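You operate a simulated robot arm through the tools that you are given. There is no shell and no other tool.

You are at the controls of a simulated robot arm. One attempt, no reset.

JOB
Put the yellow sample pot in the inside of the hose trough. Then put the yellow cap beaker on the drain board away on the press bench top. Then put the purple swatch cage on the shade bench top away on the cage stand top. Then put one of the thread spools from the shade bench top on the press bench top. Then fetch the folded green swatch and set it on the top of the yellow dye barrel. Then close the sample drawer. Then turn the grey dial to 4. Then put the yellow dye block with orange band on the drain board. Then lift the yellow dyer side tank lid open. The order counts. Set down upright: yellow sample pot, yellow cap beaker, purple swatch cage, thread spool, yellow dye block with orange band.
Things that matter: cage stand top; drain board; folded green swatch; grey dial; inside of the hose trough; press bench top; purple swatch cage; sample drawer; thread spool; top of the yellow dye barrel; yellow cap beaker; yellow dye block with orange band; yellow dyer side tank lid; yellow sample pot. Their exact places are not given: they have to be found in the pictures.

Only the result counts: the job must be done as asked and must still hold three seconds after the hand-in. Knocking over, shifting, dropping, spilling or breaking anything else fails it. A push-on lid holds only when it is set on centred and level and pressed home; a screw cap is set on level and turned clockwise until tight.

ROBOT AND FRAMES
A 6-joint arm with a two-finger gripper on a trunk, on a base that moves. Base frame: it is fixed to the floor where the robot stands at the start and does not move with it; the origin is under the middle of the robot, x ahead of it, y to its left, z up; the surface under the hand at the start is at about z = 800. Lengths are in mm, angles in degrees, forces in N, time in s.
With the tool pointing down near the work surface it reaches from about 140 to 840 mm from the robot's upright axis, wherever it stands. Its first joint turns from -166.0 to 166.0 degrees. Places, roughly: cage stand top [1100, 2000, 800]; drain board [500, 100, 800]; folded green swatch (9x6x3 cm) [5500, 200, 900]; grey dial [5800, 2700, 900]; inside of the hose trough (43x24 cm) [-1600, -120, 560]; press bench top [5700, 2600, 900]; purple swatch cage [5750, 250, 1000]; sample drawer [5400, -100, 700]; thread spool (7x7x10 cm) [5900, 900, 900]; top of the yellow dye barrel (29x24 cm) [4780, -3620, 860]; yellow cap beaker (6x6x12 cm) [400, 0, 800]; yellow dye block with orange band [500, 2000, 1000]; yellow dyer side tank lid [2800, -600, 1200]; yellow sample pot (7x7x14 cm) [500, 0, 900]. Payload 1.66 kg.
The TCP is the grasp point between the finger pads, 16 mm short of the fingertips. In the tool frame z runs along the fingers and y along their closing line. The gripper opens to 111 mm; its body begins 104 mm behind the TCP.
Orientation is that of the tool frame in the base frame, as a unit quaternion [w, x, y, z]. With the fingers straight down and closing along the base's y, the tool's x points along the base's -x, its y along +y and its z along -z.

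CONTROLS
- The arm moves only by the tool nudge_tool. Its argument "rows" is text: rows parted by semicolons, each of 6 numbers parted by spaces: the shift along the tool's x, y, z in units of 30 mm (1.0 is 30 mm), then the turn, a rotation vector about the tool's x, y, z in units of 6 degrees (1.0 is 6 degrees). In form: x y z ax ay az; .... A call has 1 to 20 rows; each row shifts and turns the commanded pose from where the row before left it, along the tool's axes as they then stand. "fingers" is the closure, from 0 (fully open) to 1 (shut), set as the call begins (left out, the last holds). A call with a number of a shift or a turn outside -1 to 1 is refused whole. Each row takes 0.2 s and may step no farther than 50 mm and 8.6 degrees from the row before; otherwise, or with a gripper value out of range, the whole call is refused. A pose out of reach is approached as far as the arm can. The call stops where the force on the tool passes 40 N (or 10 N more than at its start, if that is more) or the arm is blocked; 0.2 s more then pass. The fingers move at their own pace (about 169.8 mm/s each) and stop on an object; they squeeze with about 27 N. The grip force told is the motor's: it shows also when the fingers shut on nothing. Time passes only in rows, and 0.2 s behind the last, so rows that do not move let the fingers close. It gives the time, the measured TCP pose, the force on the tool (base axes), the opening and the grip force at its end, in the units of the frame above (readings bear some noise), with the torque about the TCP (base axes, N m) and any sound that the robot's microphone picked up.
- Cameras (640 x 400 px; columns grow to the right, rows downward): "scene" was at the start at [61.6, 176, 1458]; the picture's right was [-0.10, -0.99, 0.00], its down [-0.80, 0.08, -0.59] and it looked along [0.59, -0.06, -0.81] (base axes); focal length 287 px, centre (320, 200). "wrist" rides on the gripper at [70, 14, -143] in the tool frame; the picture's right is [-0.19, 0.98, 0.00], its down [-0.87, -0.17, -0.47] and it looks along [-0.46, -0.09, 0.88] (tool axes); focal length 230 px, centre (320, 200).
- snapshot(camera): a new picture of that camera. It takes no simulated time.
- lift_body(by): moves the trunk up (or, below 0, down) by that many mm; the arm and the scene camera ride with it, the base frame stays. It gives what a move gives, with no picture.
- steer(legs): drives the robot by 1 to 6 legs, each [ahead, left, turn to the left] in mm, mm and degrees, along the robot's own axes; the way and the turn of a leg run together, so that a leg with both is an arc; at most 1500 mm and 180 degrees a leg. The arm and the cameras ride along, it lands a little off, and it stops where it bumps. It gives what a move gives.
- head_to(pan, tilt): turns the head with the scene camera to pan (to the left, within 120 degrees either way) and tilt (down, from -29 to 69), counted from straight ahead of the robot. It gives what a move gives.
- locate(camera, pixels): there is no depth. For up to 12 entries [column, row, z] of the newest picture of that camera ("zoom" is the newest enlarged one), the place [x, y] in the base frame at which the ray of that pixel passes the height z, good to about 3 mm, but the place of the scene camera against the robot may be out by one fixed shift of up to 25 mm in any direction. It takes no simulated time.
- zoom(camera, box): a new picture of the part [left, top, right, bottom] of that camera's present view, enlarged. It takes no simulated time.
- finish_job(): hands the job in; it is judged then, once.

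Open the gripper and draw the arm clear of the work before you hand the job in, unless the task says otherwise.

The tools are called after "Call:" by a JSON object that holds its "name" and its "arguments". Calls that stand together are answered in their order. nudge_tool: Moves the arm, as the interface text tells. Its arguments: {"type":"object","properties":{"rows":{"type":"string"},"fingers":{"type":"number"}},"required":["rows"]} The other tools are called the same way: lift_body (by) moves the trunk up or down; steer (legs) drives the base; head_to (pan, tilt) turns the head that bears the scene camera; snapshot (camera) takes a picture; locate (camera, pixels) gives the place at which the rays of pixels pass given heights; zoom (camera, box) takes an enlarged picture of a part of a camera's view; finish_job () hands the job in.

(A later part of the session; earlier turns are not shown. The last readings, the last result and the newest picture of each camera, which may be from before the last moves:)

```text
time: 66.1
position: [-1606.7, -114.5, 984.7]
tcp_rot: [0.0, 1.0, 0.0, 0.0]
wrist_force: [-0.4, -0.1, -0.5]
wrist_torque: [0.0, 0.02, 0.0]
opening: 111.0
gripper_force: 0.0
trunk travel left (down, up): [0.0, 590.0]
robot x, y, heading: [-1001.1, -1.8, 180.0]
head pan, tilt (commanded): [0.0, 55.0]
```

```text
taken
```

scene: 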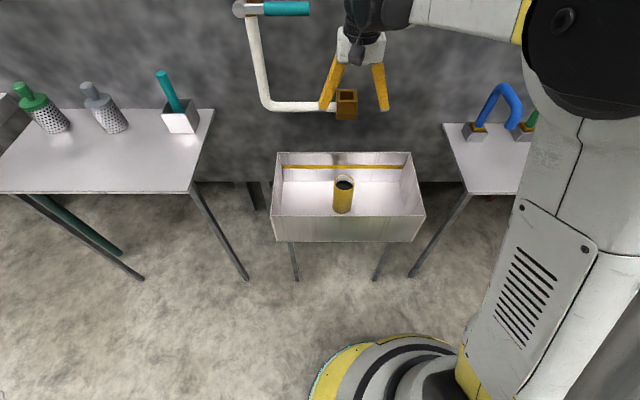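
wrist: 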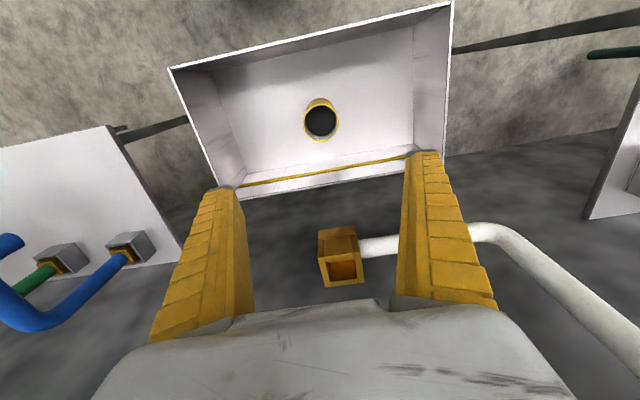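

The pot stands upright in the middle of the trough; step one is done. I pull the arm in, raise the trunk again, back away and turn round to the drain board.

Call:
{"name": "nudge_tool", "arguments": {"rows": "0.9 -0.8 0 0 0 0;0.9 -0.8 0 0 0 0;0.9 -0.8 0 0 0 0;0.9 -0.8 0 0 0 0;0.8 -0.8 0 0 0 0", "fingers": 0}}

Call:
{"name": "lift_body", "arguments": {"by": 50}}

Call:
{"name": "steer", "arguments": {"legs": [[-650, 0, 0], [0, 0, -90], [0, 0, -90], [350, 0, 0]]}}

Call:
{"name": "head_to", "arguments": {"pan": 0, "tilt": 54}}

Call:
{"name": "snapshot", "arguments": {"camera": "scene"}}

Call:
{"name": "snapshot", "arguments": {"camera": "wrist"}}

```text
time: 67.3
position: [-1475.2, 5.7, 982.8]
tcp_rot: [0.0, 1.0, 0.0, -0.001]
wrist_force: [0.2, -0.4, -0.1]
wrist_torque: [0.02, -0.02, 0.03]
opening: 110.9
gripper_force: 0.1
trunk travel left (down, up): [0.0, 590.0]
robot x, y, heading: [-1005.4, 1.9, 179.9]
head pan, tilt (commanded): [0.0, 55.0]
```

```text
time: 68.2
position: [-1476.5, 5.6, 1031.7]
tcp_rot: [0.0, 1.0, 0.001, 0.0]
wrist_force: [-1.0, -0.1, 0.0]
wrist_torque: [0.01, -0.02, -0.01]
opening: 111.0
gripper_force: 0.1
trunk travel left (down, up): [-50.0, 540.0]
robot x, y, heading: [-1007.6, 1.3, 179.7]
head pan, tilt (commanded): [0.0, 55.0]
```

```text
time: 81.4
position: [472.1, -21.4, 1032.8]
tcp_rot: [0.0, 0.009, 1.0, 0.0]
wrist_force: [0.2, -0.9, -0.1]
wrist_torque: [0.02, 0.04, 0.02]
opening: 111.0
gripper_force: 0.0
trunk travel left (down, up): [-50.0, 540.0]
robot x, y, heading: [-2.5, -7.0, -0.9]
head pan, tilt (commanded): [0.0, 55.0]
```

```text
time: 82.0
position: [472.8, -20.3, 1031.8]
tcp_rot: [0.0, 0.009, 1.0, 0.001]
wrist_force: [0.9, -0.9, -0.7]
wrist_torque: [0.0, 0.02, -0.03]
opening: 111.1
gripper_force: 0.1
trunk travel left (down, up): [-50.0, 540.0]
robot x, y, heading: [0.7, -8.0, -1.1]
head pan, tilt (commanded): [0.0, 54.0]
```

```text
taken
```

scene: 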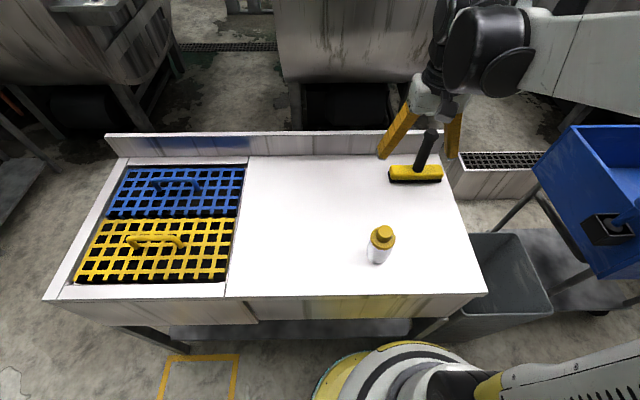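

```text
taken
```

wrist: 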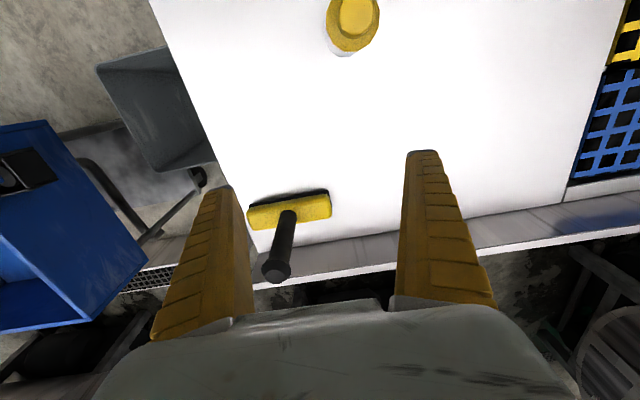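

Back at the drain board; the beaker shows at (381,243) in the scene and (352,20) in the wrist view. I locate it and move the hand over it.

Call:
{"name": "locate", "arguments": {"camera": "wrist", "pixels": [[355, 14, 920], [352, 24, 905], [343, 52, 800]]}}

Call:
{"name": "locate", "arguments": {"camera": "scene", "pixels": [[384, 231, 920], [377, 261, 800]]}}

```text
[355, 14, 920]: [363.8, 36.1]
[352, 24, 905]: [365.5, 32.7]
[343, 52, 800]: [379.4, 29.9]
```

```text
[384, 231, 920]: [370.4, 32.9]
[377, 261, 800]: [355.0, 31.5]
```

The beaker lies at about (361,35). I move the hand over it and look straight down.

Call:
{"name": "nudge_tool", "arguments": {"rows": "0.9 0.45 0 0 0 0;0.95 0.45 0 0 0 0;0.95 0.45 0 0 0 0;0.95 0.45 0 0 0 0;0 0 0 0 0 0", "fingers": 0}}

Call:
{"name": "snapshot", "arguments": {"camera": "wrist"}}

```text
time: 83.2
position: [360.3, 34.6, 1033.3]
tcp_rot: [0.0, 0.009, 1.0, 0.0]
wrist_force: [-0.2, 0.1, 0.0]
wrist_torque: [-0.01, -0.01, 0.01]
opening: 110.7
gripper_force: 0.0
trunk travel left (down, up): [-50.0, 540.0]
robot x, y, heading: [-1.8, -9.2, -1.0]
head pan, tilt (commanded): [0.0, 54.0]
```

```text
taken
```

wrist: 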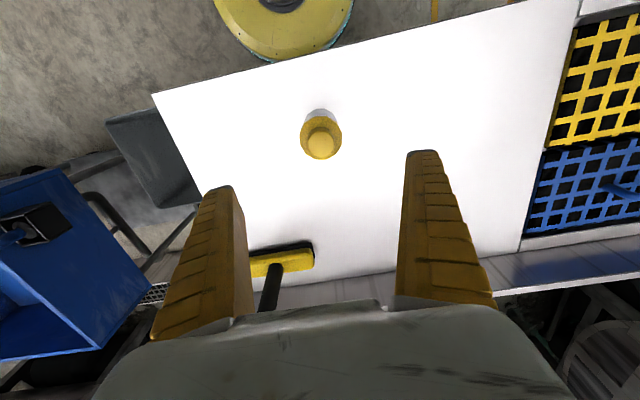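

Call:
{"name": "zoom", "arguments": {"camera": "wrist", "box": [270, 90, 370, 180]}}

Call:
{"name": "locate", "arguments": {"camera": "wrist", "pixels": [[321, 145, 920], [321, 138, 900], [300, 138, 900], [342, 138, 900], [318, 118, 800]]}}

```text
4.44 times, centred on (320, 135) of wrist
```

zoom: 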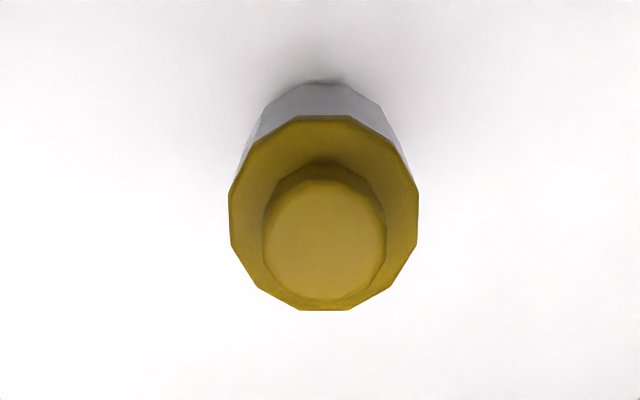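

```text
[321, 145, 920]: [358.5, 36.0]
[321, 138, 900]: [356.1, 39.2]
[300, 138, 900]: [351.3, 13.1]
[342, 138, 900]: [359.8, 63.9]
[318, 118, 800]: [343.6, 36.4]
```

The beaker's cap is centred at about (357,38), some 51 mm wide. I go down to z≈836 to grip its white body below the cap.

Call:
{"name": "nudge_tool", "arguments": {"rows": "0.1 0.1 0.7 0 0 0;0 0 0.7 0 0 0;0 0 0.7 0 0 0;0 0 0.7 0 0 0;0 0 0.7 0 0 0;0 0 0.7 0 0 0;0 0 0.7 0 0 0;0 0 0.7 0 0 0;0 0 0.6 0 0 0;0 0 0.37 0 0 0;0 0 0 0 0 0", "fingers": 0}}

Call:
{"name": "snapshot", "arguments": {"camera": "wrist"}}

Call:
{"name": "zoom", "arguments": {"camera": "scene", "box": [320, 180, 440, 290]}}

```text
time: 85.6
position: [359.0, 38.4, 836.6]
tcp_rot: [0.0, 0.009, 1.0, 0.0]
wrist_force: [-0.4, 0.2, -0.2]
wrist_torque: [0.0, -0.01, -0.01]
opening: 110.9
gripper_force: 0.1
trunk travel left (down, up): [-50.0, 540.0]
robot x, y, heading: [3.1, -6.4, -1.0]
head pan, tilt (commanded): [0.0, 54.0]
```

```text
taken
```

wrist: 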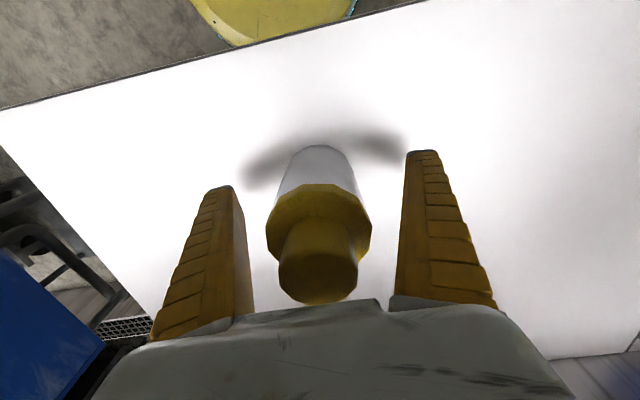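

```text
3.64 times, centred on (380, 235) of scene
```

zoom: 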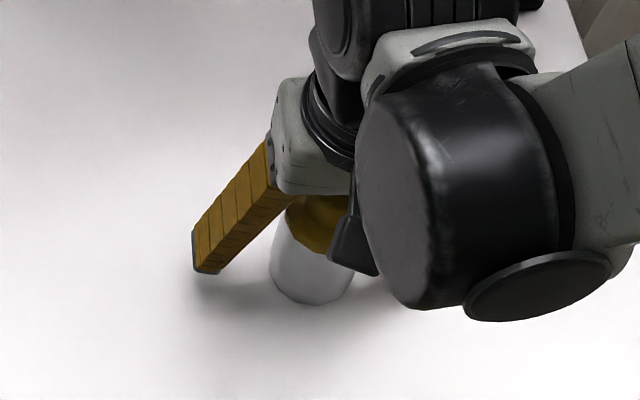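

The beaker stands between the fingers. I close and then lift very slowly.

Call:
{"name": "nudge_tool", "arguments": {"rows": "0 0 0 0 0 0;0 0 0 0 0 0;0 0 0 0 0 0;0 0 0 0 0 0;0 0 0 0 0 0", "fingers": 1}}

Call:
{"name": "nudge_tool", "arguments": {"rows": "0 0 -0.05 0 0 0;0 0 -0.1 0 0 0;0 0 -0.1 0 0 0;0 0 -0.1 0 0 0;0 0 -0.1 0 0 0;0 0 -0.1 0 0 0;0 0 0 0 0 0"}}

Call:
{"name": "snapshot", "arguments": {"camera": "wrist"}}

Call:
{"name": "zoom", "arguments": {"camera": "scene", "box": [320, 180, 440, 290]}}

```text
time: 86.8
position: [358.2, 39.8, 836.7]
tcp_rot: [0.0, 0.008, 1.0, 0.0]
wrist_force: [0.9, -1.0, 6.2]
wrist_torque: [0.04, -0.27, 0.05]
opening: 51.7
gripper_force: 27.1
trunk travel left (down, up): [-50.0, 540.0]
robot x, y, heading: [-0.3, -6.7, -1.0]
head pan, tilt (commanded): [0.0, 54.0]
```

```text
time: 88.4
position: [357.0, 39.5, 853.0]
tcp_rot: [0.0, 0.009, 1.0, 0.001]
wrist_force: [-0.2, 0.0, -2.1]
wrist_torque: [0.01, 0.01, 0.01]
opening: 51.2
gripper_force: 27.0
trunk travel left (down, up): [-50.0, 540.0]
robot x, y, heading: [-3.5, -7.7, -0.8]
head pan, tilt (commanded): [0.0, 54.0]
```

```text
taken
```

wrist: 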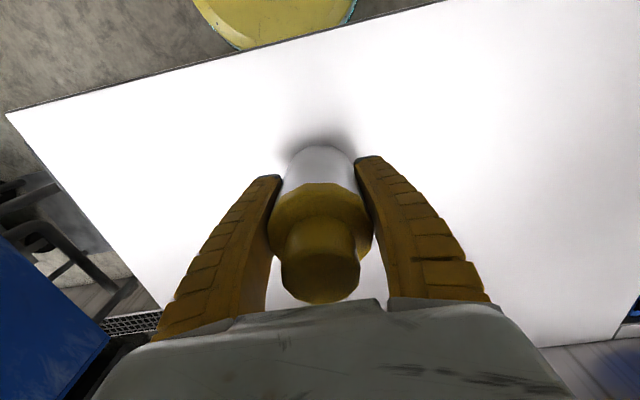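

```text
3.64 times, centred on (380, 235) of scene
```

zoom: 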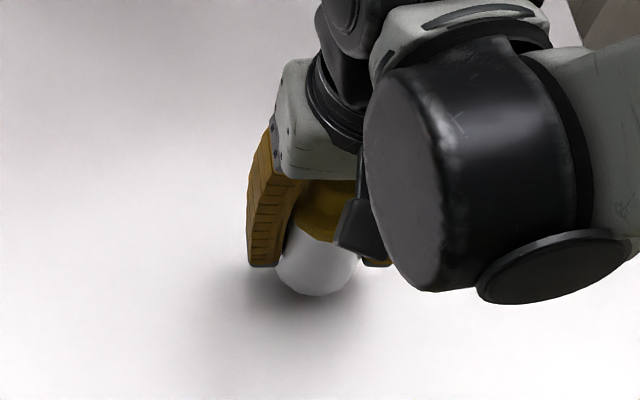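

The beaker is lifted (51 mm opening, about 2 N). I raise it gently to about z=1050.

Call:
{"name": "nudge_tool", "arguments": {"rows": "0 0 -0.15 0 0 0;0 0 -0.2 0 0 0;0 0 -0.25 0 0 0;0 0 -0.3 0 0 0;0 0 -0.35 0 0 0;0 0 -0.35 0 0 0;0 0 -0.35 0 0 0;0 0 -0.35 0 0 0;0 0 -0.35 0 0 0;0 0 -0.35 0 0 0;0 0 -0.35 0 0 0;0 0 -0.35 0 0 0;0 0 -0.35 0 0 0;0 0 -0.35 0 0 0;0 0 -0.35 0 0 0;0 0 -0.35 0 0 0;0 0 -0.35 0 0 0;0 0 -0.3 0 0 0;0 0 -0.15 0 0 0;0 0 0 0 0 0"}}

Call:
{"name": "snapshot", "arguments": {"camera": "wrist"}}

Call:
{"name": "head_to", "arguments": {"pan": 75, "tilt": 15}}

Call:
{"name": "snapshot", "arguments": {"camera": "scene"}}

Call:
{"name": "head_to", "arguments": {"pan": 10, "tilt": 5}}

Call:
{"name": "snapshot", "arguments": {"camera": "scene"}}

Call:
{"name": "head_to", "arguments": {"pan": -60, "tilt": 15}}

Call:
{"name": "snapshot", "arguments": {"camera": "scene"}}

```text
time: 92.6
position: [357.4, 38.4, 1029.5]
tcp_rot: [0.0, 0.009, 1.0, 0.0]
wrist_force: [0.2, 0.0, -2.1]
wrist_torque: [0.0, 0.01, 0.03]
opening: 51.1
gripper_force: 27.4
trunk travel left (down, up): [-50.0, 540.0]
robot x, y, heading: [0.4, -9.5, -1.0]
head pan, tilt (commanded): [0.0, 54.0]
```

```text
taken
```

wrist: 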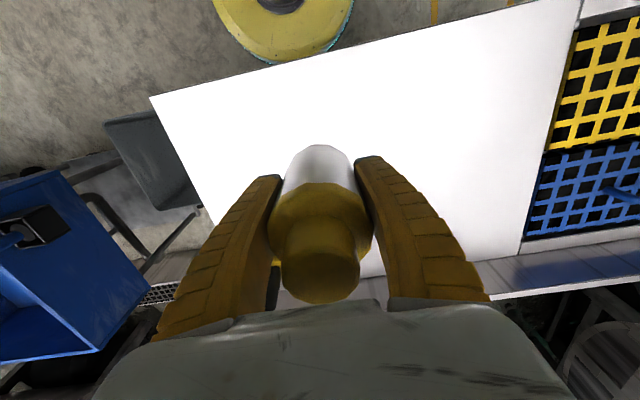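

```text
time: 94.1
position: [358.1, 39.1, 1029.2]
tcp_rot: [-0.001, 0.008, 1.0, -0.001]
wrist_force: [-0.2, -0.6, -3.2]
wrist_torque: [-0.01, -0.01, 0.01]
opening: 51.2
gripper_force: 27.0
trunk travel left (down, up): [-50.0, 540.0]
robot x, y, heading: [7.1, -10.7, -1.0]
head pan, tilt (commanded): [75.0, 15.0]
```

```text
taken
```

scene: 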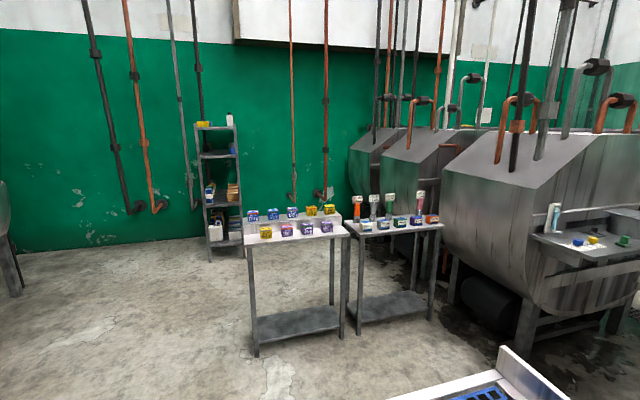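

```text
time: 95.4
position: [357.9, 39.7, 1028.8]
tcp_rot: [0.001, 0.008, 1.0, 0.0]
wrist_force: [-0.1, 0.6, -2.2]
wrist_torque: [-0.01, 0.0, 0.03]
opening: 51.0
gripper_force: 27.3
trunk travel left (down, up): [-50.0, 540.0]
robot x, y, heading: [-2.7, -7.1, -0.8]
head pan, tilt (commanded): [10.0, 5.0]
```

```text
taken
```

scene: 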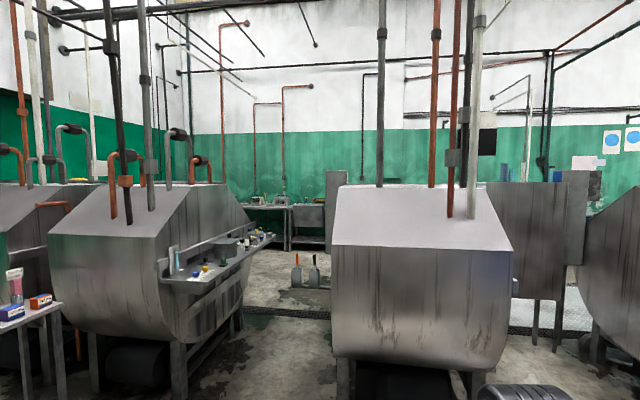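

```text
time: 96.8
position: [358.4, 39.4, 1028.8]
tcp_rot: [0.0, 0.009, 1.0, 0.0]
wrist_force: [-1.1, -0.4, -1.4]
wrist_torque: [-0.02, 0.03, 0.01]
opening: 50.9
gripper_force: 27.0
trunk travel left (down, up): [-50.0, 540.0]
robot x, y, heading: [0.2, -9.3, -1.3]
head pan, tilt (commanded): [-60.0, 15.0]
```

```text
taken
```

scene: 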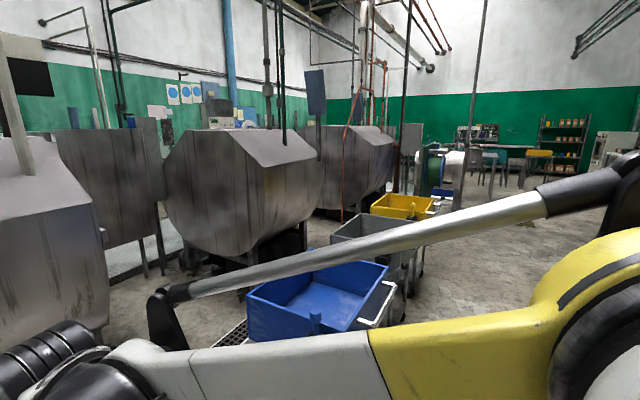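

The beaker is secure at z≈1029. I raise the trunk for a high overview so I can plan a driving way around the drain board and tanks.

Call:
{"name": "lift_body", "arguments": {"by": 530}}

Call:
{"name": "head_to", "arguments": {"pan": 50, "tilt": 35}}

Call:
{"name": "snapshot", "arguments": {"camera": "scene"}}

Call:
{"name": "head_to", "arguments": {"pan": 15, "tilt": 25}}

Call:
{"name": "snapshot", "arguments": {"camera": "scene"}}

Call:
{"name": "head_to", "arguments": {"pan": -40, "tilt": 25}}

Call:
{"name": "snapshot", "arguments": {"camera": "scene"}}

```text
refused: 530 is not a number from -400 to 400
```

```text
time: 98.7
position: [358.3, 37.8, 1028.4]
tcp_rot: [0.001, 0.009, 1.0, 0.0]
wrist_force: [0.6, 0.1, -0.9]
wrist_torque: [0.01, 0.0, -0.02]
opening: 51.1
gripper_force: 26.6
trunk travel left (down, up): [-50.0, 540.0]
robot x, y, heading: [1.1, -4.9, -1.1]
head pan, tilt (commanded): [50.0, 35.0]
```

```text
taken
```

scene: 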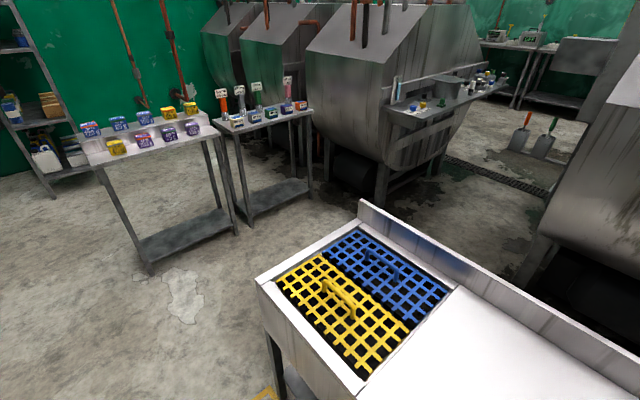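

```text
time: 99.7
position: [358.1, 38.0, 1028.8]
tcp_rot: [0.0, 0.008, 1.0, 0.001]
wrist_force: [1.1, -0.1, -2.0]
wrist_torque: [0.01, 0.01, -0.03]
opening: 51.1
gripper_force: 27.2
trunk travel left (down, up): [-50.0, 540.0]
robot x, y, heading: [0.8, -5.7, -1.0]
head pan, tilt (commanded): [15.0, 25.0]
```

```text
taken
```

scene: 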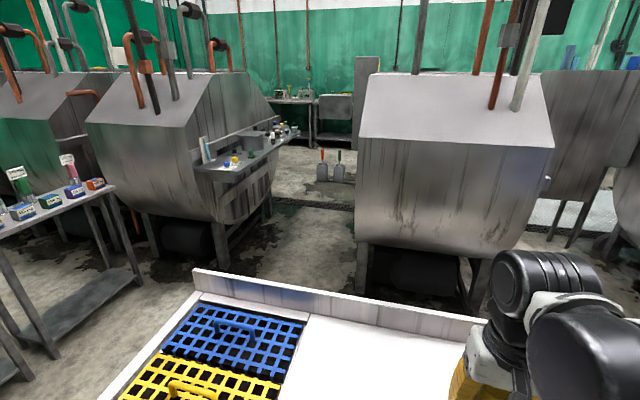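

```text
time: 101.0
position: [356.5, 39.0, 1029.0]
tcp_rot: [0.0, 0.009, 1.0, 0.0]
wrist_force: [0.1, -0.2, -1.7]
wrist_torque: [-0.02, 0.02, 0.04]
opening: 51.2
gripper_force: 27.2
trunk travel left (down, up): [-50.0, 540.0]
robot x, y, heading: [0.8, -7.4, -1.0]
head pan, tilt (commanded): [-40.0, 25.0]
```

```text
taken
```

scene: 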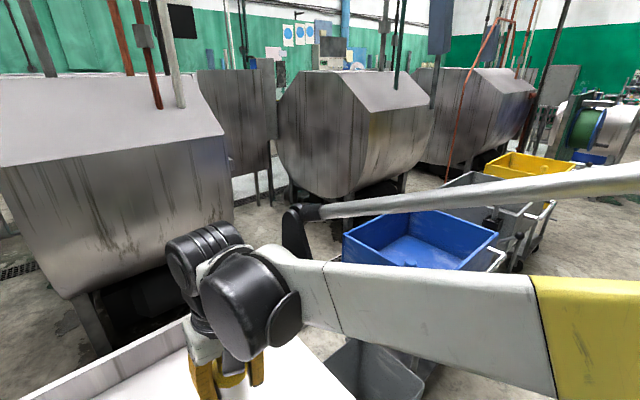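

The aisle to the far benches runs between the left tank and the centre tank. I raise the trunk 400 mm for a higher map view.

Call:
{"name": "lift_body", "arguments": {"by": 400}}

Call:
{"name": "head_to", "arguments": {"pan": 50, "tilt": 40}}

Call:
{"name": "snapshot", "arguments": {"camera": "scene"}}

Call:
{"name": "locate", "arguments": {"camera": "scene", "pixels": [[320, 200, 0], [320, 150, 0], [320, 250, 0], [420, 150, 0]]}}

Call:
{"name": "head_to", "arguments": {"pan": 15, "tilt": 30}}

Call:
{"name": "snapshot", "arguments": {"camera": "scene"}}

```text
time: 104.8
position: [357.7, 38.5, 1429.6]
tcp_rot: [-0.001, 0.009, 1.0, 0.0]
wrist_force: [-0.5, -0.3, -2.3]
wrist_torque: [-0.02, -0.03, -0.01]
opening: 50.8
gripper_force: 26.9
trunk travel left (down, up): [-450.0, 140.0]
robot x, y, heading: [-1.9, -6.9, -1.2]
head pan, tilt (commanded): [-40.0, 25.0]
```

```text
time: 106.5
position: [358.3, 38.1, 1428.9]
tcp_rot: [0.0, 0.009, 1.0, -0.001]
wrist_force: [-0.8, -0.4, -2.7]
wrist_torque: [0.0, 0.01, -0.02]
opening: 50.9
gripper_force: 26.8
trunk travel left (down, up): [-450.0, 140.0]
robot x, y, heading: [-0.3, -6.3, -1.1]
head pan, tilt (commanded): [50.0, 40.0]
```

```text
taken
```

scene: 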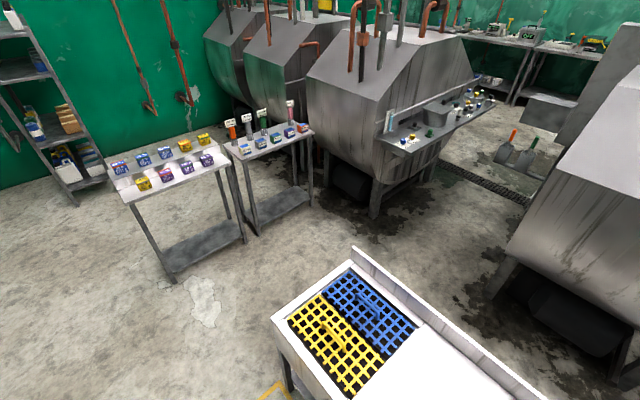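

```text
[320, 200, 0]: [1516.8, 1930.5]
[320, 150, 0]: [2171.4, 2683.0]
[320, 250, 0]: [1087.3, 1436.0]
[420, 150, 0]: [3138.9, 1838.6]
```

```text
time: 107.5
position: [357.8, 38.7, 1429.4]
tcp_rot: [0.0, 0.009, 1.0, 0.0]
wrist_force: [0.4, 0.3, -2.1]
wrist_torque: [0.03, -0.03, 0.04]
opening: 50.8
gripper_force: 26.7
trunk travel left (down, up): [-450.0, 140.0]
robot x, y, heading: [-0.4, -6.8, -0.9]
head pan, tilt (commanded): [15.0, 30.0]
```

```text
taken
```

scene: 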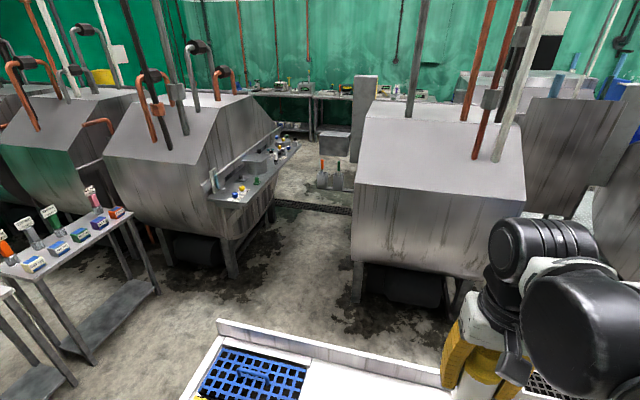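

I locate floor points of the tank legs, the standing paddles and the shelf edge to set out the aisle.

Call:
{"name": "locate", "arguments": {"camera": "scene", "pixels": [[232, 275, 0], [358, 300, 0], [321, 190, 0], [340, 190, 0], [320, 208, 0], [158, 292, 0], [95, 365, 0], [274, 205, 0], [215, 200, 900], [240, 205, 900], [298, 148, 900], [335, 155, 500]]}}

Call:
{"name": "zoom", "arguments": {"camera": "scene", "box": [200, 60, 400, 220]}}

```text
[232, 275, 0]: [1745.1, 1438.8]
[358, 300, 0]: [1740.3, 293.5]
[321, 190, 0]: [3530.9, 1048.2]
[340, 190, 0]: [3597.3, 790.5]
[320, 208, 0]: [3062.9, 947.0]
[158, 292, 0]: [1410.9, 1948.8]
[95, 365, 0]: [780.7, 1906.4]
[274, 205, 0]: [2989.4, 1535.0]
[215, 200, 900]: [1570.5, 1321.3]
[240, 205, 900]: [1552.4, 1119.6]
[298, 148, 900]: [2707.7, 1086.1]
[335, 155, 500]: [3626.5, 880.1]
```

```text
2.50 times, centred on (300, 140) of scene
```

zoom: 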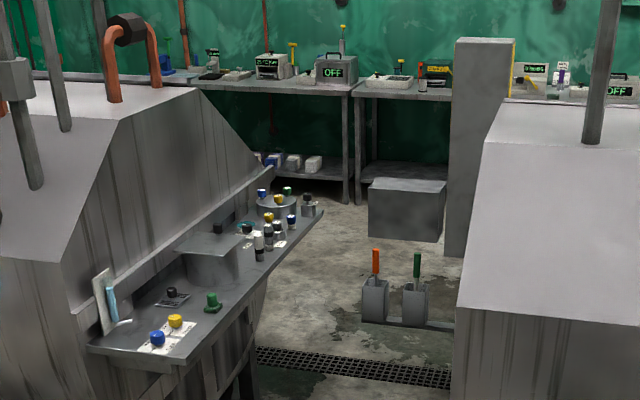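

The aisle runs at about y=300..1086 (centre ≈690), with the stands' front at y≈1900 and the drain board's left end at y≈860. I back off a little and strafe left around the drain board.

Call:
{"name": "steer", "arguments": {"legs": [[-150, 0, 1], [0, 1400, 0]]}}

Call:
{"name": "head_to", "arguments": {"pan": 0, "tilt": 40}}

Call:
{"name": "snapshot", "arguments": {"camera": "scene"}}

Call:
{"name": "snapshot", "arguments": {"camera": "wrist"}}

```text
time: 115.4
position: [206.7, 1442.2, 1429.4]
tcp_rot: [0.0, 0.001, 1.0, 0.0]
wrist_force: [0.7, 0.3, -2.2]
wrist_torque: [0.01, -0.02, 0.02]
opening: 50.7
gripper_force: 27.0
trunk travel left (down, up): [-450.0, 140.0]
robot x, y, heading: [-150.3, 1392.0, 0.0]
head pan, tilt (commanded): [15.0, 30.0]
```

```text
time: 116.2
position: [205.9, 1442.8, 1429.2]
tcp_rot: [0.0, 0.001, 1.0, 0.001]
wrist_force: [0.4, -0.3, -2.2]
wrist_torque: [0.0, 0.0, 0.0]
opening: 50.9
gripper_force: 26.7
trunk travel left (down, up): [-450.0, 140.0]
robot x, y, heading: [-152.3, 1388.7, -0.0]
head pan, tilt (commanded): [0.0, 40.0]
```

```text
taken
```

scene: 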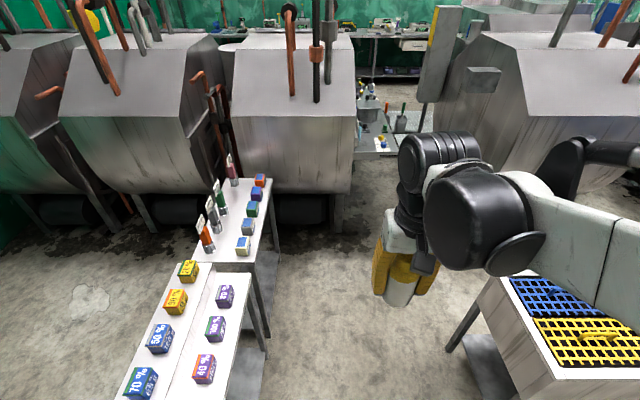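

```text
taken
```

wrist: 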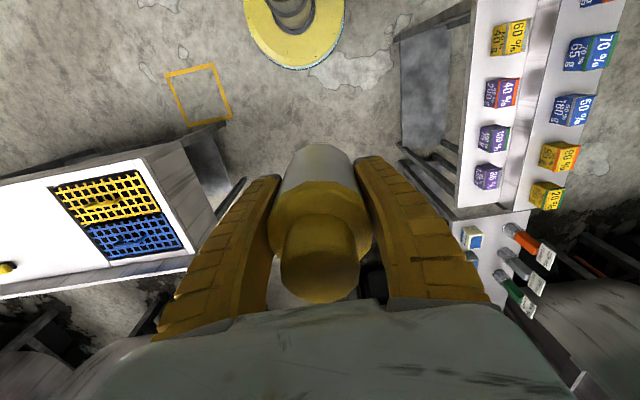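

The way between the stands on the left and the drain board on the right looks open. I check the edges of both against my track at y≈1390.

Call:
{"name": "locate", "arguments": {"camera": "scene", "pixels": [[272, 182, 800], [256, 268, 800], [253, 302, 950], [268, 352, 0], [235, 395, 950], [480, 290, 800], [449, 348, 0], [355, 195, 700], [350, 232, 0], [343, 175, 900], [400, 148, 900], [435, 140, 900]]}}

```text
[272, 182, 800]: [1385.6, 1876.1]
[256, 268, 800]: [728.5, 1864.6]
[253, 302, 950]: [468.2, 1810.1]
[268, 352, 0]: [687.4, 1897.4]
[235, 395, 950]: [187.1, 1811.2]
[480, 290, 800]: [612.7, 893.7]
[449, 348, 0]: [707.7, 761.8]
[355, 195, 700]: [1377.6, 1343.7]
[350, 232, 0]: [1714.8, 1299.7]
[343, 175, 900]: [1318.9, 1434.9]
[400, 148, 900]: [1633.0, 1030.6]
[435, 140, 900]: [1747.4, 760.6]
```

The corridor spans y≈893..1810. I measure the base's size from the wrist picture (disk edge at (292,68)) before going on.

Call:
{"name": "locate", "arguments": {"camera": "wrist", "pixels": [[292, 69, 100], [292, 69, 300], [245, 20, 100], [345, 18, 100], [245, 20, 300], [345, 18, 300]]}}

```text
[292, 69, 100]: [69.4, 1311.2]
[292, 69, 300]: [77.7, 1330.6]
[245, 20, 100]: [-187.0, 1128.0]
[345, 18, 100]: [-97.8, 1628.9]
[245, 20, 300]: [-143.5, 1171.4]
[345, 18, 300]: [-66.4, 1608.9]
```

The base is about 250 mm in radius, so there is room. I drive ahead 1200 mm and look again.

Call:
{"name": "steer", "arguments": {"legs": [[1200, -60, 0]]}}

Call:
{"name": "head_to", "arguments": {"pan": -15, "tilt": 45}}

Call:
{"name": "snapshot", "arguments": {"camera": "scene"}}

Call:
{"name": "snapshot", "arguments": {"camera": "wrist"}}

```text
time: 122.3
position: [1406.3, 1368.5, 1428.3]
tcp_rot: [0.0, 0.007, 1.0, 0.0]
wrist_force: [0.5, 0.0, -2.4]
wrist_torque: [-0.01, 0.03, 0.0]
opening: 50.3
gripper_force: 26.7
trunk travel left (down, up): [-450.0, 140.0]
robot x, y, heading: [1049.1, 1320.8, -0.9]
head pan, tilt (commanded): [0.0, 40.0]
```

```text
time: 123.0
position: [1404.2, 1367.3, 1429.2]
tcp_rot: [0.0, 0.006, 1.0, 0.001]
wrist_force: [0.1, -0.4, -1.6]
wrist_torque: [0.01, 0.04, 0.03]
opening: 50.9
gripper_force: 26.6
trunk travel left (down, up): [-450.0, 140.0]
robot x, y, heading: [1043.1, 1321.6, -0.6]
head pan, tilt (commanded): [-15.0, 45.0]
```

```text
taken
```

scene: 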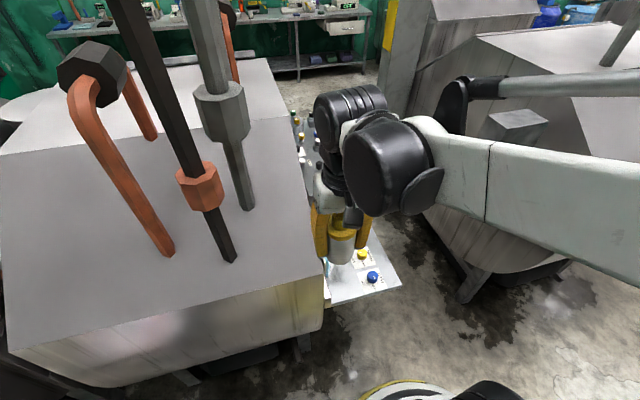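

```text
taken
```

wrist: 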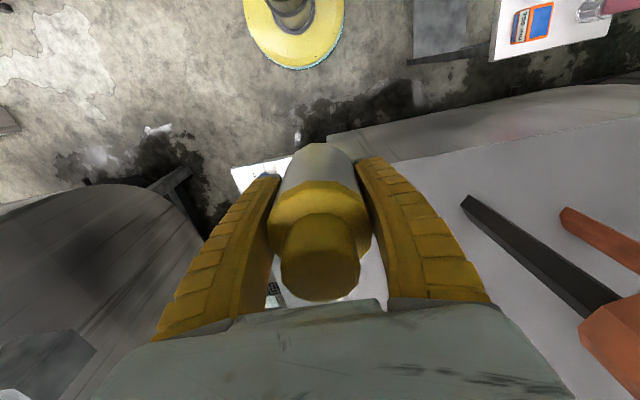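

I am at (1045,1321), just clear of the left tank. I strafe right into the mouth of the aisle.

Call:
{"name": "steer", "arguments": {"legs": [[0, -300, 0.5], [90, -320, 0.3]]}}

Call:
{"name": "head_to", "arguments": {"pan": 0, "tilt": 40}}

Call:
{"name": "snapshot", "arguments": {"camera": "scene"}}

Call:
{"name": "snapshot", "arguments": {"camera": "wrist"}}

```text
time: 126.9
position: [1491.2, 753.3, 1429.6]
tcp_rot: [0.0, -0.001, 1.0, 0.0]
wrist_force: [0.0, -1.0, -2.4]
wrist_torque: [0.05, 0.02, 0.0]
opening: 50.7
gripper_force: 26.9
trunk travel left (down, up): [-450.0, 140.0]
robot x, y, heading: [1132.1, 703.1, -0.2]
head pan, tilt (commanded): [-15.0, 45.0]
```

```text
time: 127.7
position: [1490.4, 753.7, 1428.4]
tcp_rot: [0.0, 0.0, 1.0, 0.001]
wrist_force: [-0.4, 0.1, -2.5]
wrist_torque: [0.01, 0.02, -0.02]
opening: 50.5
gripper_force: 27.1
trunk travel left (down, up): [-450.0, 140.0]
robot x, y, heading: [1134.3, 699.9, 0.2]
head pan, tilt (commanded): [0.0, 40.0]
```

```text
taken
```

scene: 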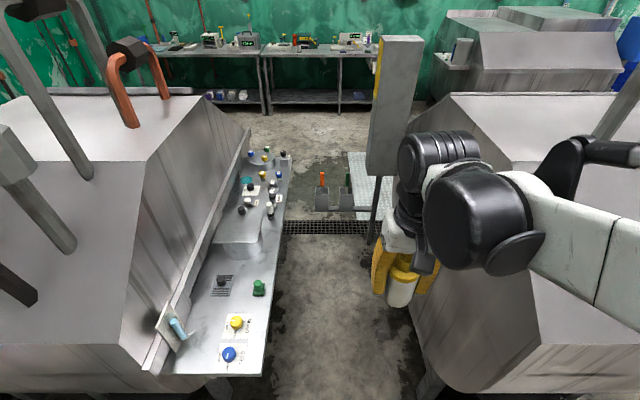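

```text
taken
```

wrist: 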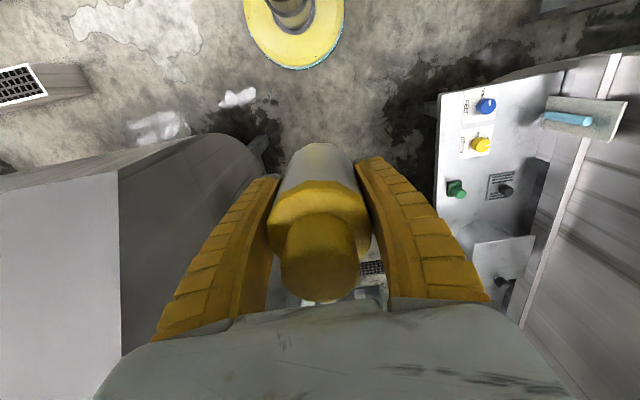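

I can see a tall panel on a post at (372,240) on the right and the shelf edge on the left. I locate these to find how wide the aisle is.

Call:
{"name": "locate", "arguments": {"camera": "scene", "pixels": [[370, 243, 0], [262, 372, 900], [285, 232, 900], [290, 160, 900], [322, 210, 0], [346, 212, 0], [370, 172, 1000], [370, 172, 1200], [405, 320, 900], [430, 345, 1000], [283, 235, 0], [380, 222, 0]]}}

Call:
{"name": "zoom", "arguments": {"camera": "scene", "box": [240, 20, 460, 260]}}

```text
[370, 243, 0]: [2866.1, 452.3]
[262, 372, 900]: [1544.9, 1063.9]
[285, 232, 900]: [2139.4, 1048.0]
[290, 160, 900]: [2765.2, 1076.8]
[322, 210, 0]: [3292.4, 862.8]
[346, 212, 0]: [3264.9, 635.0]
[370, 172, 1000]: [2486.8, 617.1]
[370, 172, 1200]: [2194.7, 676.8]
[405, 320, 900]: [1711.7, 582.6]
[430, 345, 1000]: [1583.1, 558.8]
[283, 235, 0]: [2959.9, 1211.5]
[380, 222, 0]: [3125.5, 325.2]
```

```text
1.67 times, centred on (350, 140) of scene
```

zoom: 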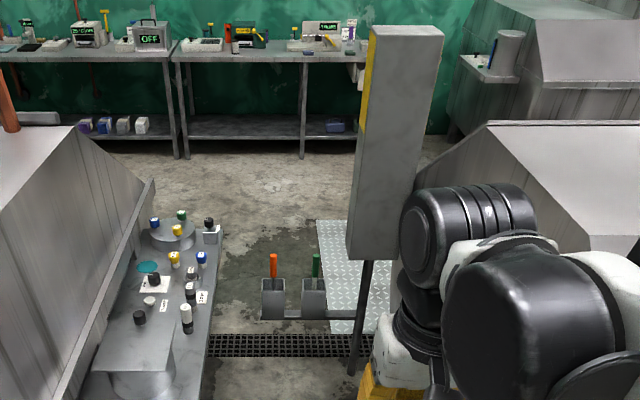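

Triangulating from two views, the two scoops seem to hang on a bar from the post, reaching into the aisle. I zoom in there to check whether the aisle is blocked.

Call:
{"name": "zoom", "arguments": {"camera": "scene", "box": [280, 140, 410, 260]}}

Call:
{"name": "head_to", "arguments": {"pan": 0, "tilt": 10}}

Call:
{"name": "snapshot", "arguments": {"camera": "scene"}}

Call:
{"name": "head_to", "arguments": {"pan": -60, "tilt": 25}}

Call:
{"name": "snapshot", "arguments": {"camera": "scene"}}

```text
3.33 times, centred on (345, 200) of scene
```

zoom: 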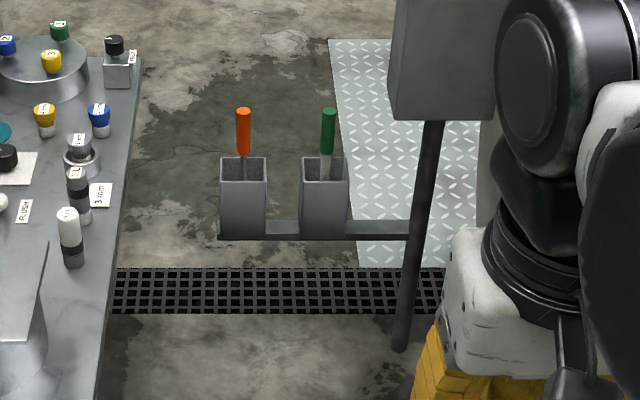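

```text
time: 128.6
position: [1490.9, 752.9, 1429.1]
tcp_rot: [0.0, 0.0, 1.0, 0.0]
wrist_force: [-0.4, -0.5, -3.4]
wrist_torque: [0.01, -0.02, 0.02]
opening: 50.8
gripper_force: 26.6
trunk travel left (down, up): [-450.0, 140.0]
robot x, y, heading: [1135.7, 703.5, -0.2]
head pan, tilt (commanded): [0.0, 10.0]
```

```text
taken
```

scene: 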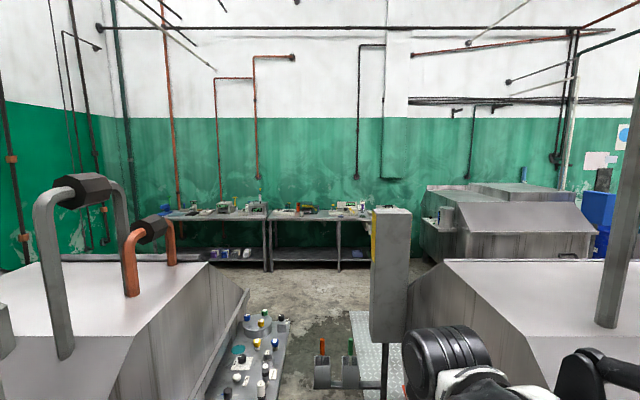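

```text
time: 129.9
position: [1490.6, 752.8, 1429.3]
tcp_rot: [0.0, 0.0, 1.0, 0.0]
wrist_force: [-1.0, -0.4, -1.6]
wrist_torque: [0.02, -0.03, 0.01]
opening: 50.7
gripper_force: 27.5
trunk travel left (down, up): [-450.0, 140.0]
robot x, y, heading: [1132.4, 704.5, 0.1]
head pan, tilt (commanded): [-60.0, 25.0]
```

```text
taken
```

scene: 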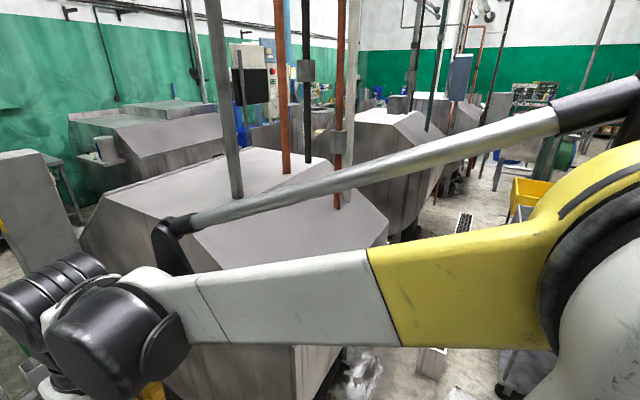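

The bar with the scoops spans most of the aisle at (220–405,235), so this aisle is blocked for me. I look for another way toward the right, past the centre tank.

Call:
{"name": "head_to", "arguments": {"pan": -100, "tilt": 35}}

Call:
{"name": "snapshot", "arguments": {"camera": "scene"}}

Call:
{"name": "head_to", "arguments": {"pan": -40, "tilt": 5}}

Call:
{"name": "snapshot", "arguments": {"camera": "scene"}}

Call:
{"name": "locate", "arguments": {"camera": "wrist", "pixels": [[46, 68, 200], [46, 98, 200], [0, 106, 200], [268, 140, 0], [118, 170, 900], [118, 170, 1200]]}}

```text
time: 131.0
position: [1491.2, 753.1, 1428.4]
tcp_rot: [0.0, -0.001, 1.0, 0.0]
wrist_force: [-0.7, 0.4, -2.1]
wrist_torque: [0.07, 0.01, 0.0]
opening: 51.0
gripper_force: 26.7
trunk travel left (down, up): [-450.0, 140.0]
robot x, y, heading: [1136.8, 698.8, 0.1]
head pan, tilt (commanded): [-100.0, 35.0]
```

```text
taken
```

scene: 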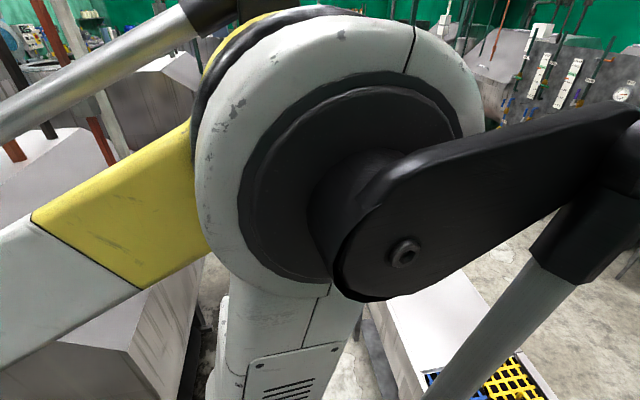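

```text
time: 132.3
position: [1490.8, 752.7, 1430.0]
tcp_rot: [-0.001, 0.0, 1.0, 0.0]
wrist_force: [0.2, -0.4, -2.3]
wrist_torque: [-0.04, 0.02, -0.02]
opening: 50.9
gripper_force: 27.1
trunk travel left (down, up): [-450.0, 140.0]
robot x, y, heading: [1133.1, 703.4, 0.2]
head pan, tilt (commanded): [-40.0, 5.0]
```

```text
taken
```

scene: 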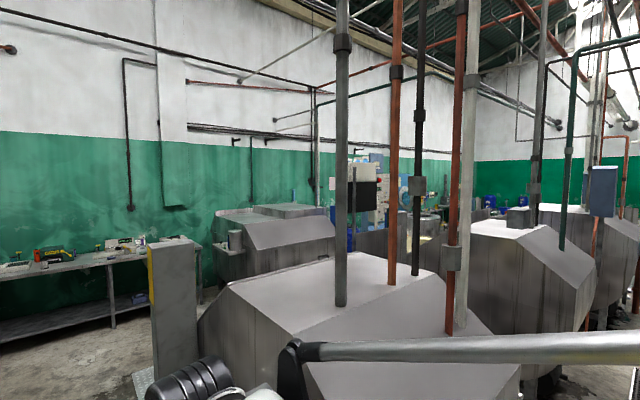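

```text
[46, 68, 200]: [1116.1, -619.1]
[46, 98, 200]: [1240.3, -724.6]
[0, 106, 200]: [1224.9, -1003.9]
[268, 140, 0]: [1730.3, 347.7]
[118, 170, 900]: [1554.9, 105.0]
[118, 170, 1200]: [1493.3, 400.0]
```

The corridor behind the drain board runs on toward −y, past the centre tank's front (x≈1500) and before the grated box (x≈1116–1240, y<−619). I raise the trunk a bit and turn right 90° to look along it.

Call:
{"name": "lift_body", "arguments": {"by": 100}}

Call:
{"name": "steer", "arguments": {"legs": [[-40, 60, 0], [0, 0, -90]]}}

Call:
{"name": "head_to", "arguments": {"pan": 0, "tilt": 30}}

Call:
{"name": "snapshot", "arguments": {"camera": "scene"}}

Call:
{"name": "snapshot", "arguments": {"camera": "wrist"}}

```text
time: 133.6
position: [1491.6, 752.1, 1528.4]
tcp_rot: [0.0, 0.0, 1.0, 0.0]
wrist_force: [0.1, 0.7, -1.2]
wrist_torque: [-0.01, -0.02, 0.0]
opening: 50.8
gripper_force: 27.4
trunk travel left (down, up): [-550.0, 40.0]
robot x, y, heading: [1135.0, 701.3, 0.0]
head pan, tilt (commanded): [-40.0, 5.0]
```

```text
time: 138.5
position: [1144.7, 403.9, 1529.8]
tcp_rot: [0.0, 0.709, 0.705, 0.0]
wrist_force: [-0.1, 0.4, -2.4]
wrist_torque: [0.01, -0.01, -0.01]
opening: 50.8
gripper_force: 27.2
trunk travel left (down, up): [-550.0, 40.0]
robot x, y, heading: [1095.2, 758.7, -90.4]
head pan, tilt (commanded): [-40.0, 5.0]
```

```text
time: 139.5
position: [1143.0, 403.8, 1529.4]
tcp_rot: [0.0, 0.71, 0.705, 0.0]
wrist_force: [0.2, 0.0, -2.3]
wrist_torque: [0.0, -0.03, 0.01]
opening: 51.0
gripper_force: 27.1
trunk travel left (down, up): [-550.0, 40.0]
robot x, y, heading: [1093.8, 759.7, -90.0]
head pan, tilt (commanded): [0.0, 30.0]
```

```text
taken
```

scene: 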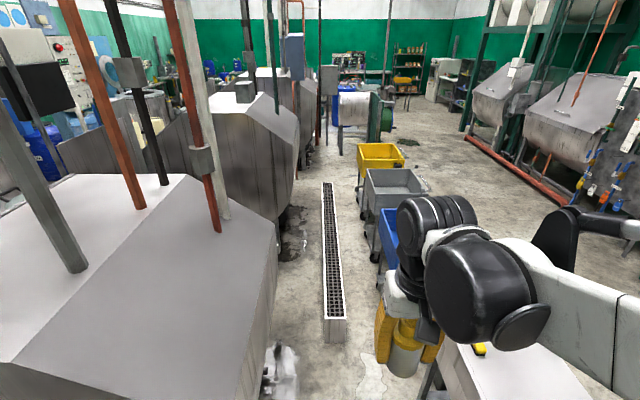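

```text
taken
```

wrist: 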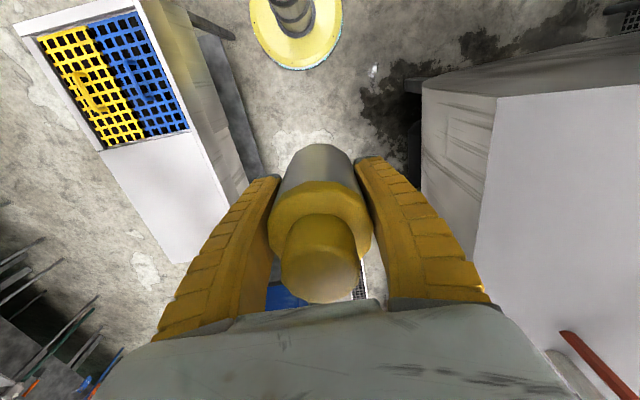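

The view along −y shows a long grated channel from (333,340) to (327,185), tanks on the left and carts on the right. I locate the channel's end and the gap between the centre tank and the next one.

Call:
{"name": "locate", "arguments": {"camera": "scene", "pixels": [[324, 320, 200], [346, 320, 200], [323, 185, 200], [333, 185, 200], [324, 343, 0], [277, 250, 0], [290, 262, 0], [300, 235, 0], [270, 290, 0], [378, 255, 0], [360, 195, 0], [295, 190, 0]]}}

Call:
{"name": "zoom", "arguments": {"camera": "scene", "box": [200, 60, 440, 380]}}

Call:
{"name": "head_to", "arguments": {"pan": 30, "tilt": 20}}

Call:
{"name": "snapshot", "arguments": {"camera": "scene"}}

```text
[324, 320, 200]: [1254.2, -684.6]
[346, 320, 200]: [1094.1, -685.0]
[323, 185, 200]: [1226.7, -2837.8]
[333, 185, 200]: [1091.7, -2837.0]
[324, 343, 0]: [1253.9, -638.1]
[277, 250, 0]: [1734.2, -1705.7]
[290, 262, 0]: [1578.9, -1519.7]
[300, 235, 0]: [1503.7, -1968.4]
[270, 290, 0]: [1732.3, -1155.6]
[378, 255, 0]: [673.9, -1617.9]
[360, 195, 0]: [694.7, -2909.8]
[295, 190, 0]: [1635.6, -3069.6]
```

```text
1.25 times, centred on (320, 220) of scene
```

zoom: 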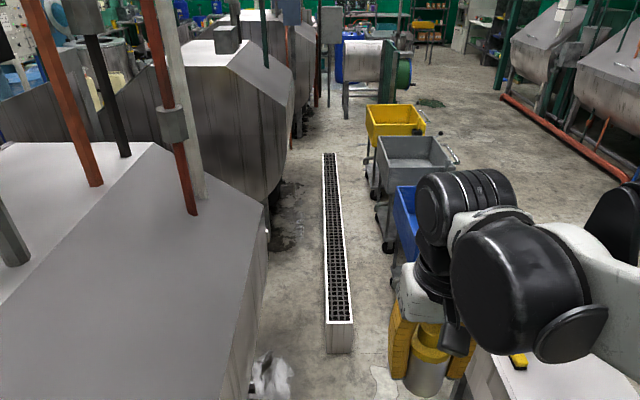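

```text
time: 140.5
position: [1144.2, 403.8, 1529.4]
tcp_rot: [0.0, 0.709, 0.705, 0.001]
wrist_force: [-0.1, 0.3, -3.0]
wrist_torque: [0.0, 0.01, -0.02]
opening: 51.0
gripper_force: 27.4
trunk travel left (down, up): [-550.0, 40.0]
robot x, y, heading: [1094.3, 765.1, -90.1]
head pan, tilt (commanded): [30.0, 20.0]
```

```text
taken
```

scene: 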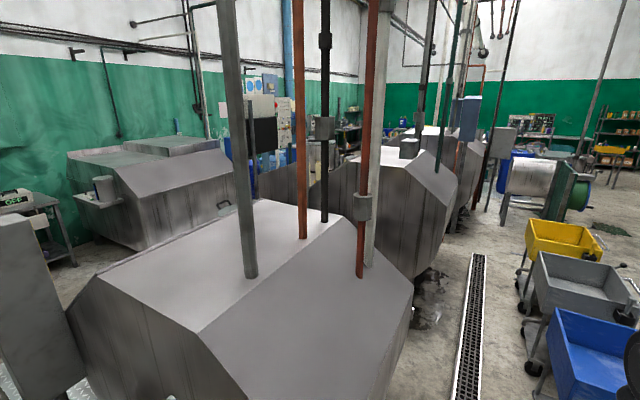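

The gap past the centre tank is hidden from here. I drive 980 mm along −y (staying short of the channel's end at y≈−640) and look left.

Call:
{"name": "steer", "arguments": {"legs": [[980, 0, 0]]}}

Call:
{"name": "head_to", "arguments": {"pan": 55, "tilt": 30}}

Call:
{"name": "snapshot", "arguments": {"camera": "scene"}}

Call:
{"name": "head_to", "arguments": {"pan": 20, "tilt": 35}}

Call:
{"name": "snapshot", "arguments": {"camera": "scene"}}

```text
time: 145.6
position: [1146.9, -575.6, 1528.9]
tcp_rot: [0.0, 0.705, 0.709, 0.0]
wrist_force: [0.6, -0.8, -3.1]
wrist_torque: [0.05, 0.01, 0.01]
opening: 50.8
gripper_force: 26.7
trunk travel left (down, up): [-550.0, 40.0]
robot x, y, heading: [1093.7, -216.1, -89.7]
head pan, tilt (commanded): [30.0, 20.0]
```

```text
time: 146.5
position: [1147.0, -575.5, 1528.5]
tcp_rot: [0.0, 0.705, 0.709, 0.0]
wrist_force: [-0.4, -0.2, -2.5]
wrist_torque: [0.0, -0.01, 0.01]
opening: 50.5
gripper_force: 26.6
trunk travel left (down, up): [-550.0, 40.0]
robot x, y, heading: [1096.3, -221.0, -89.6]
head pan, tilt (commanded): [55.0, 30.0]
```

```text
taken
```

scene: 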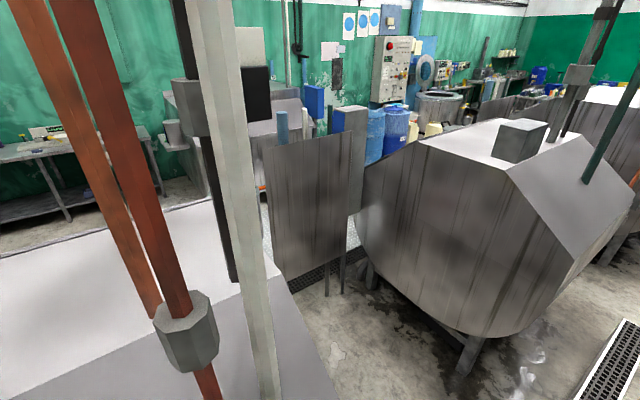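

```text
time: 147.5
position: [1148.3, -576.0, 1529.1]
tcp_rot: [-0.001, 0.705, 0.709, 0.0]
wrist_force: [-0.1, -0.6, -3.0]
wrist_torque: [-0.02, 0.02, 0.0]
opening: 50.7
gripper_force: 27.3
trunk travel left (down, up): [-550.0, 40.0]
robot x, y, heading: [1094.7, -220.8, -89.7]
head pan, tilt (commanded): [20.0, 35.0]
```

```text
taken
```

scene: 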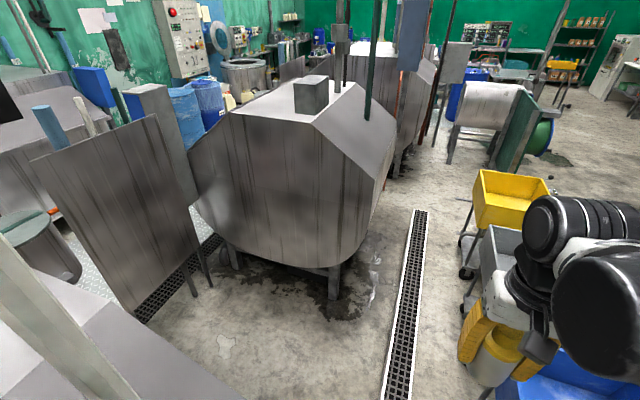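

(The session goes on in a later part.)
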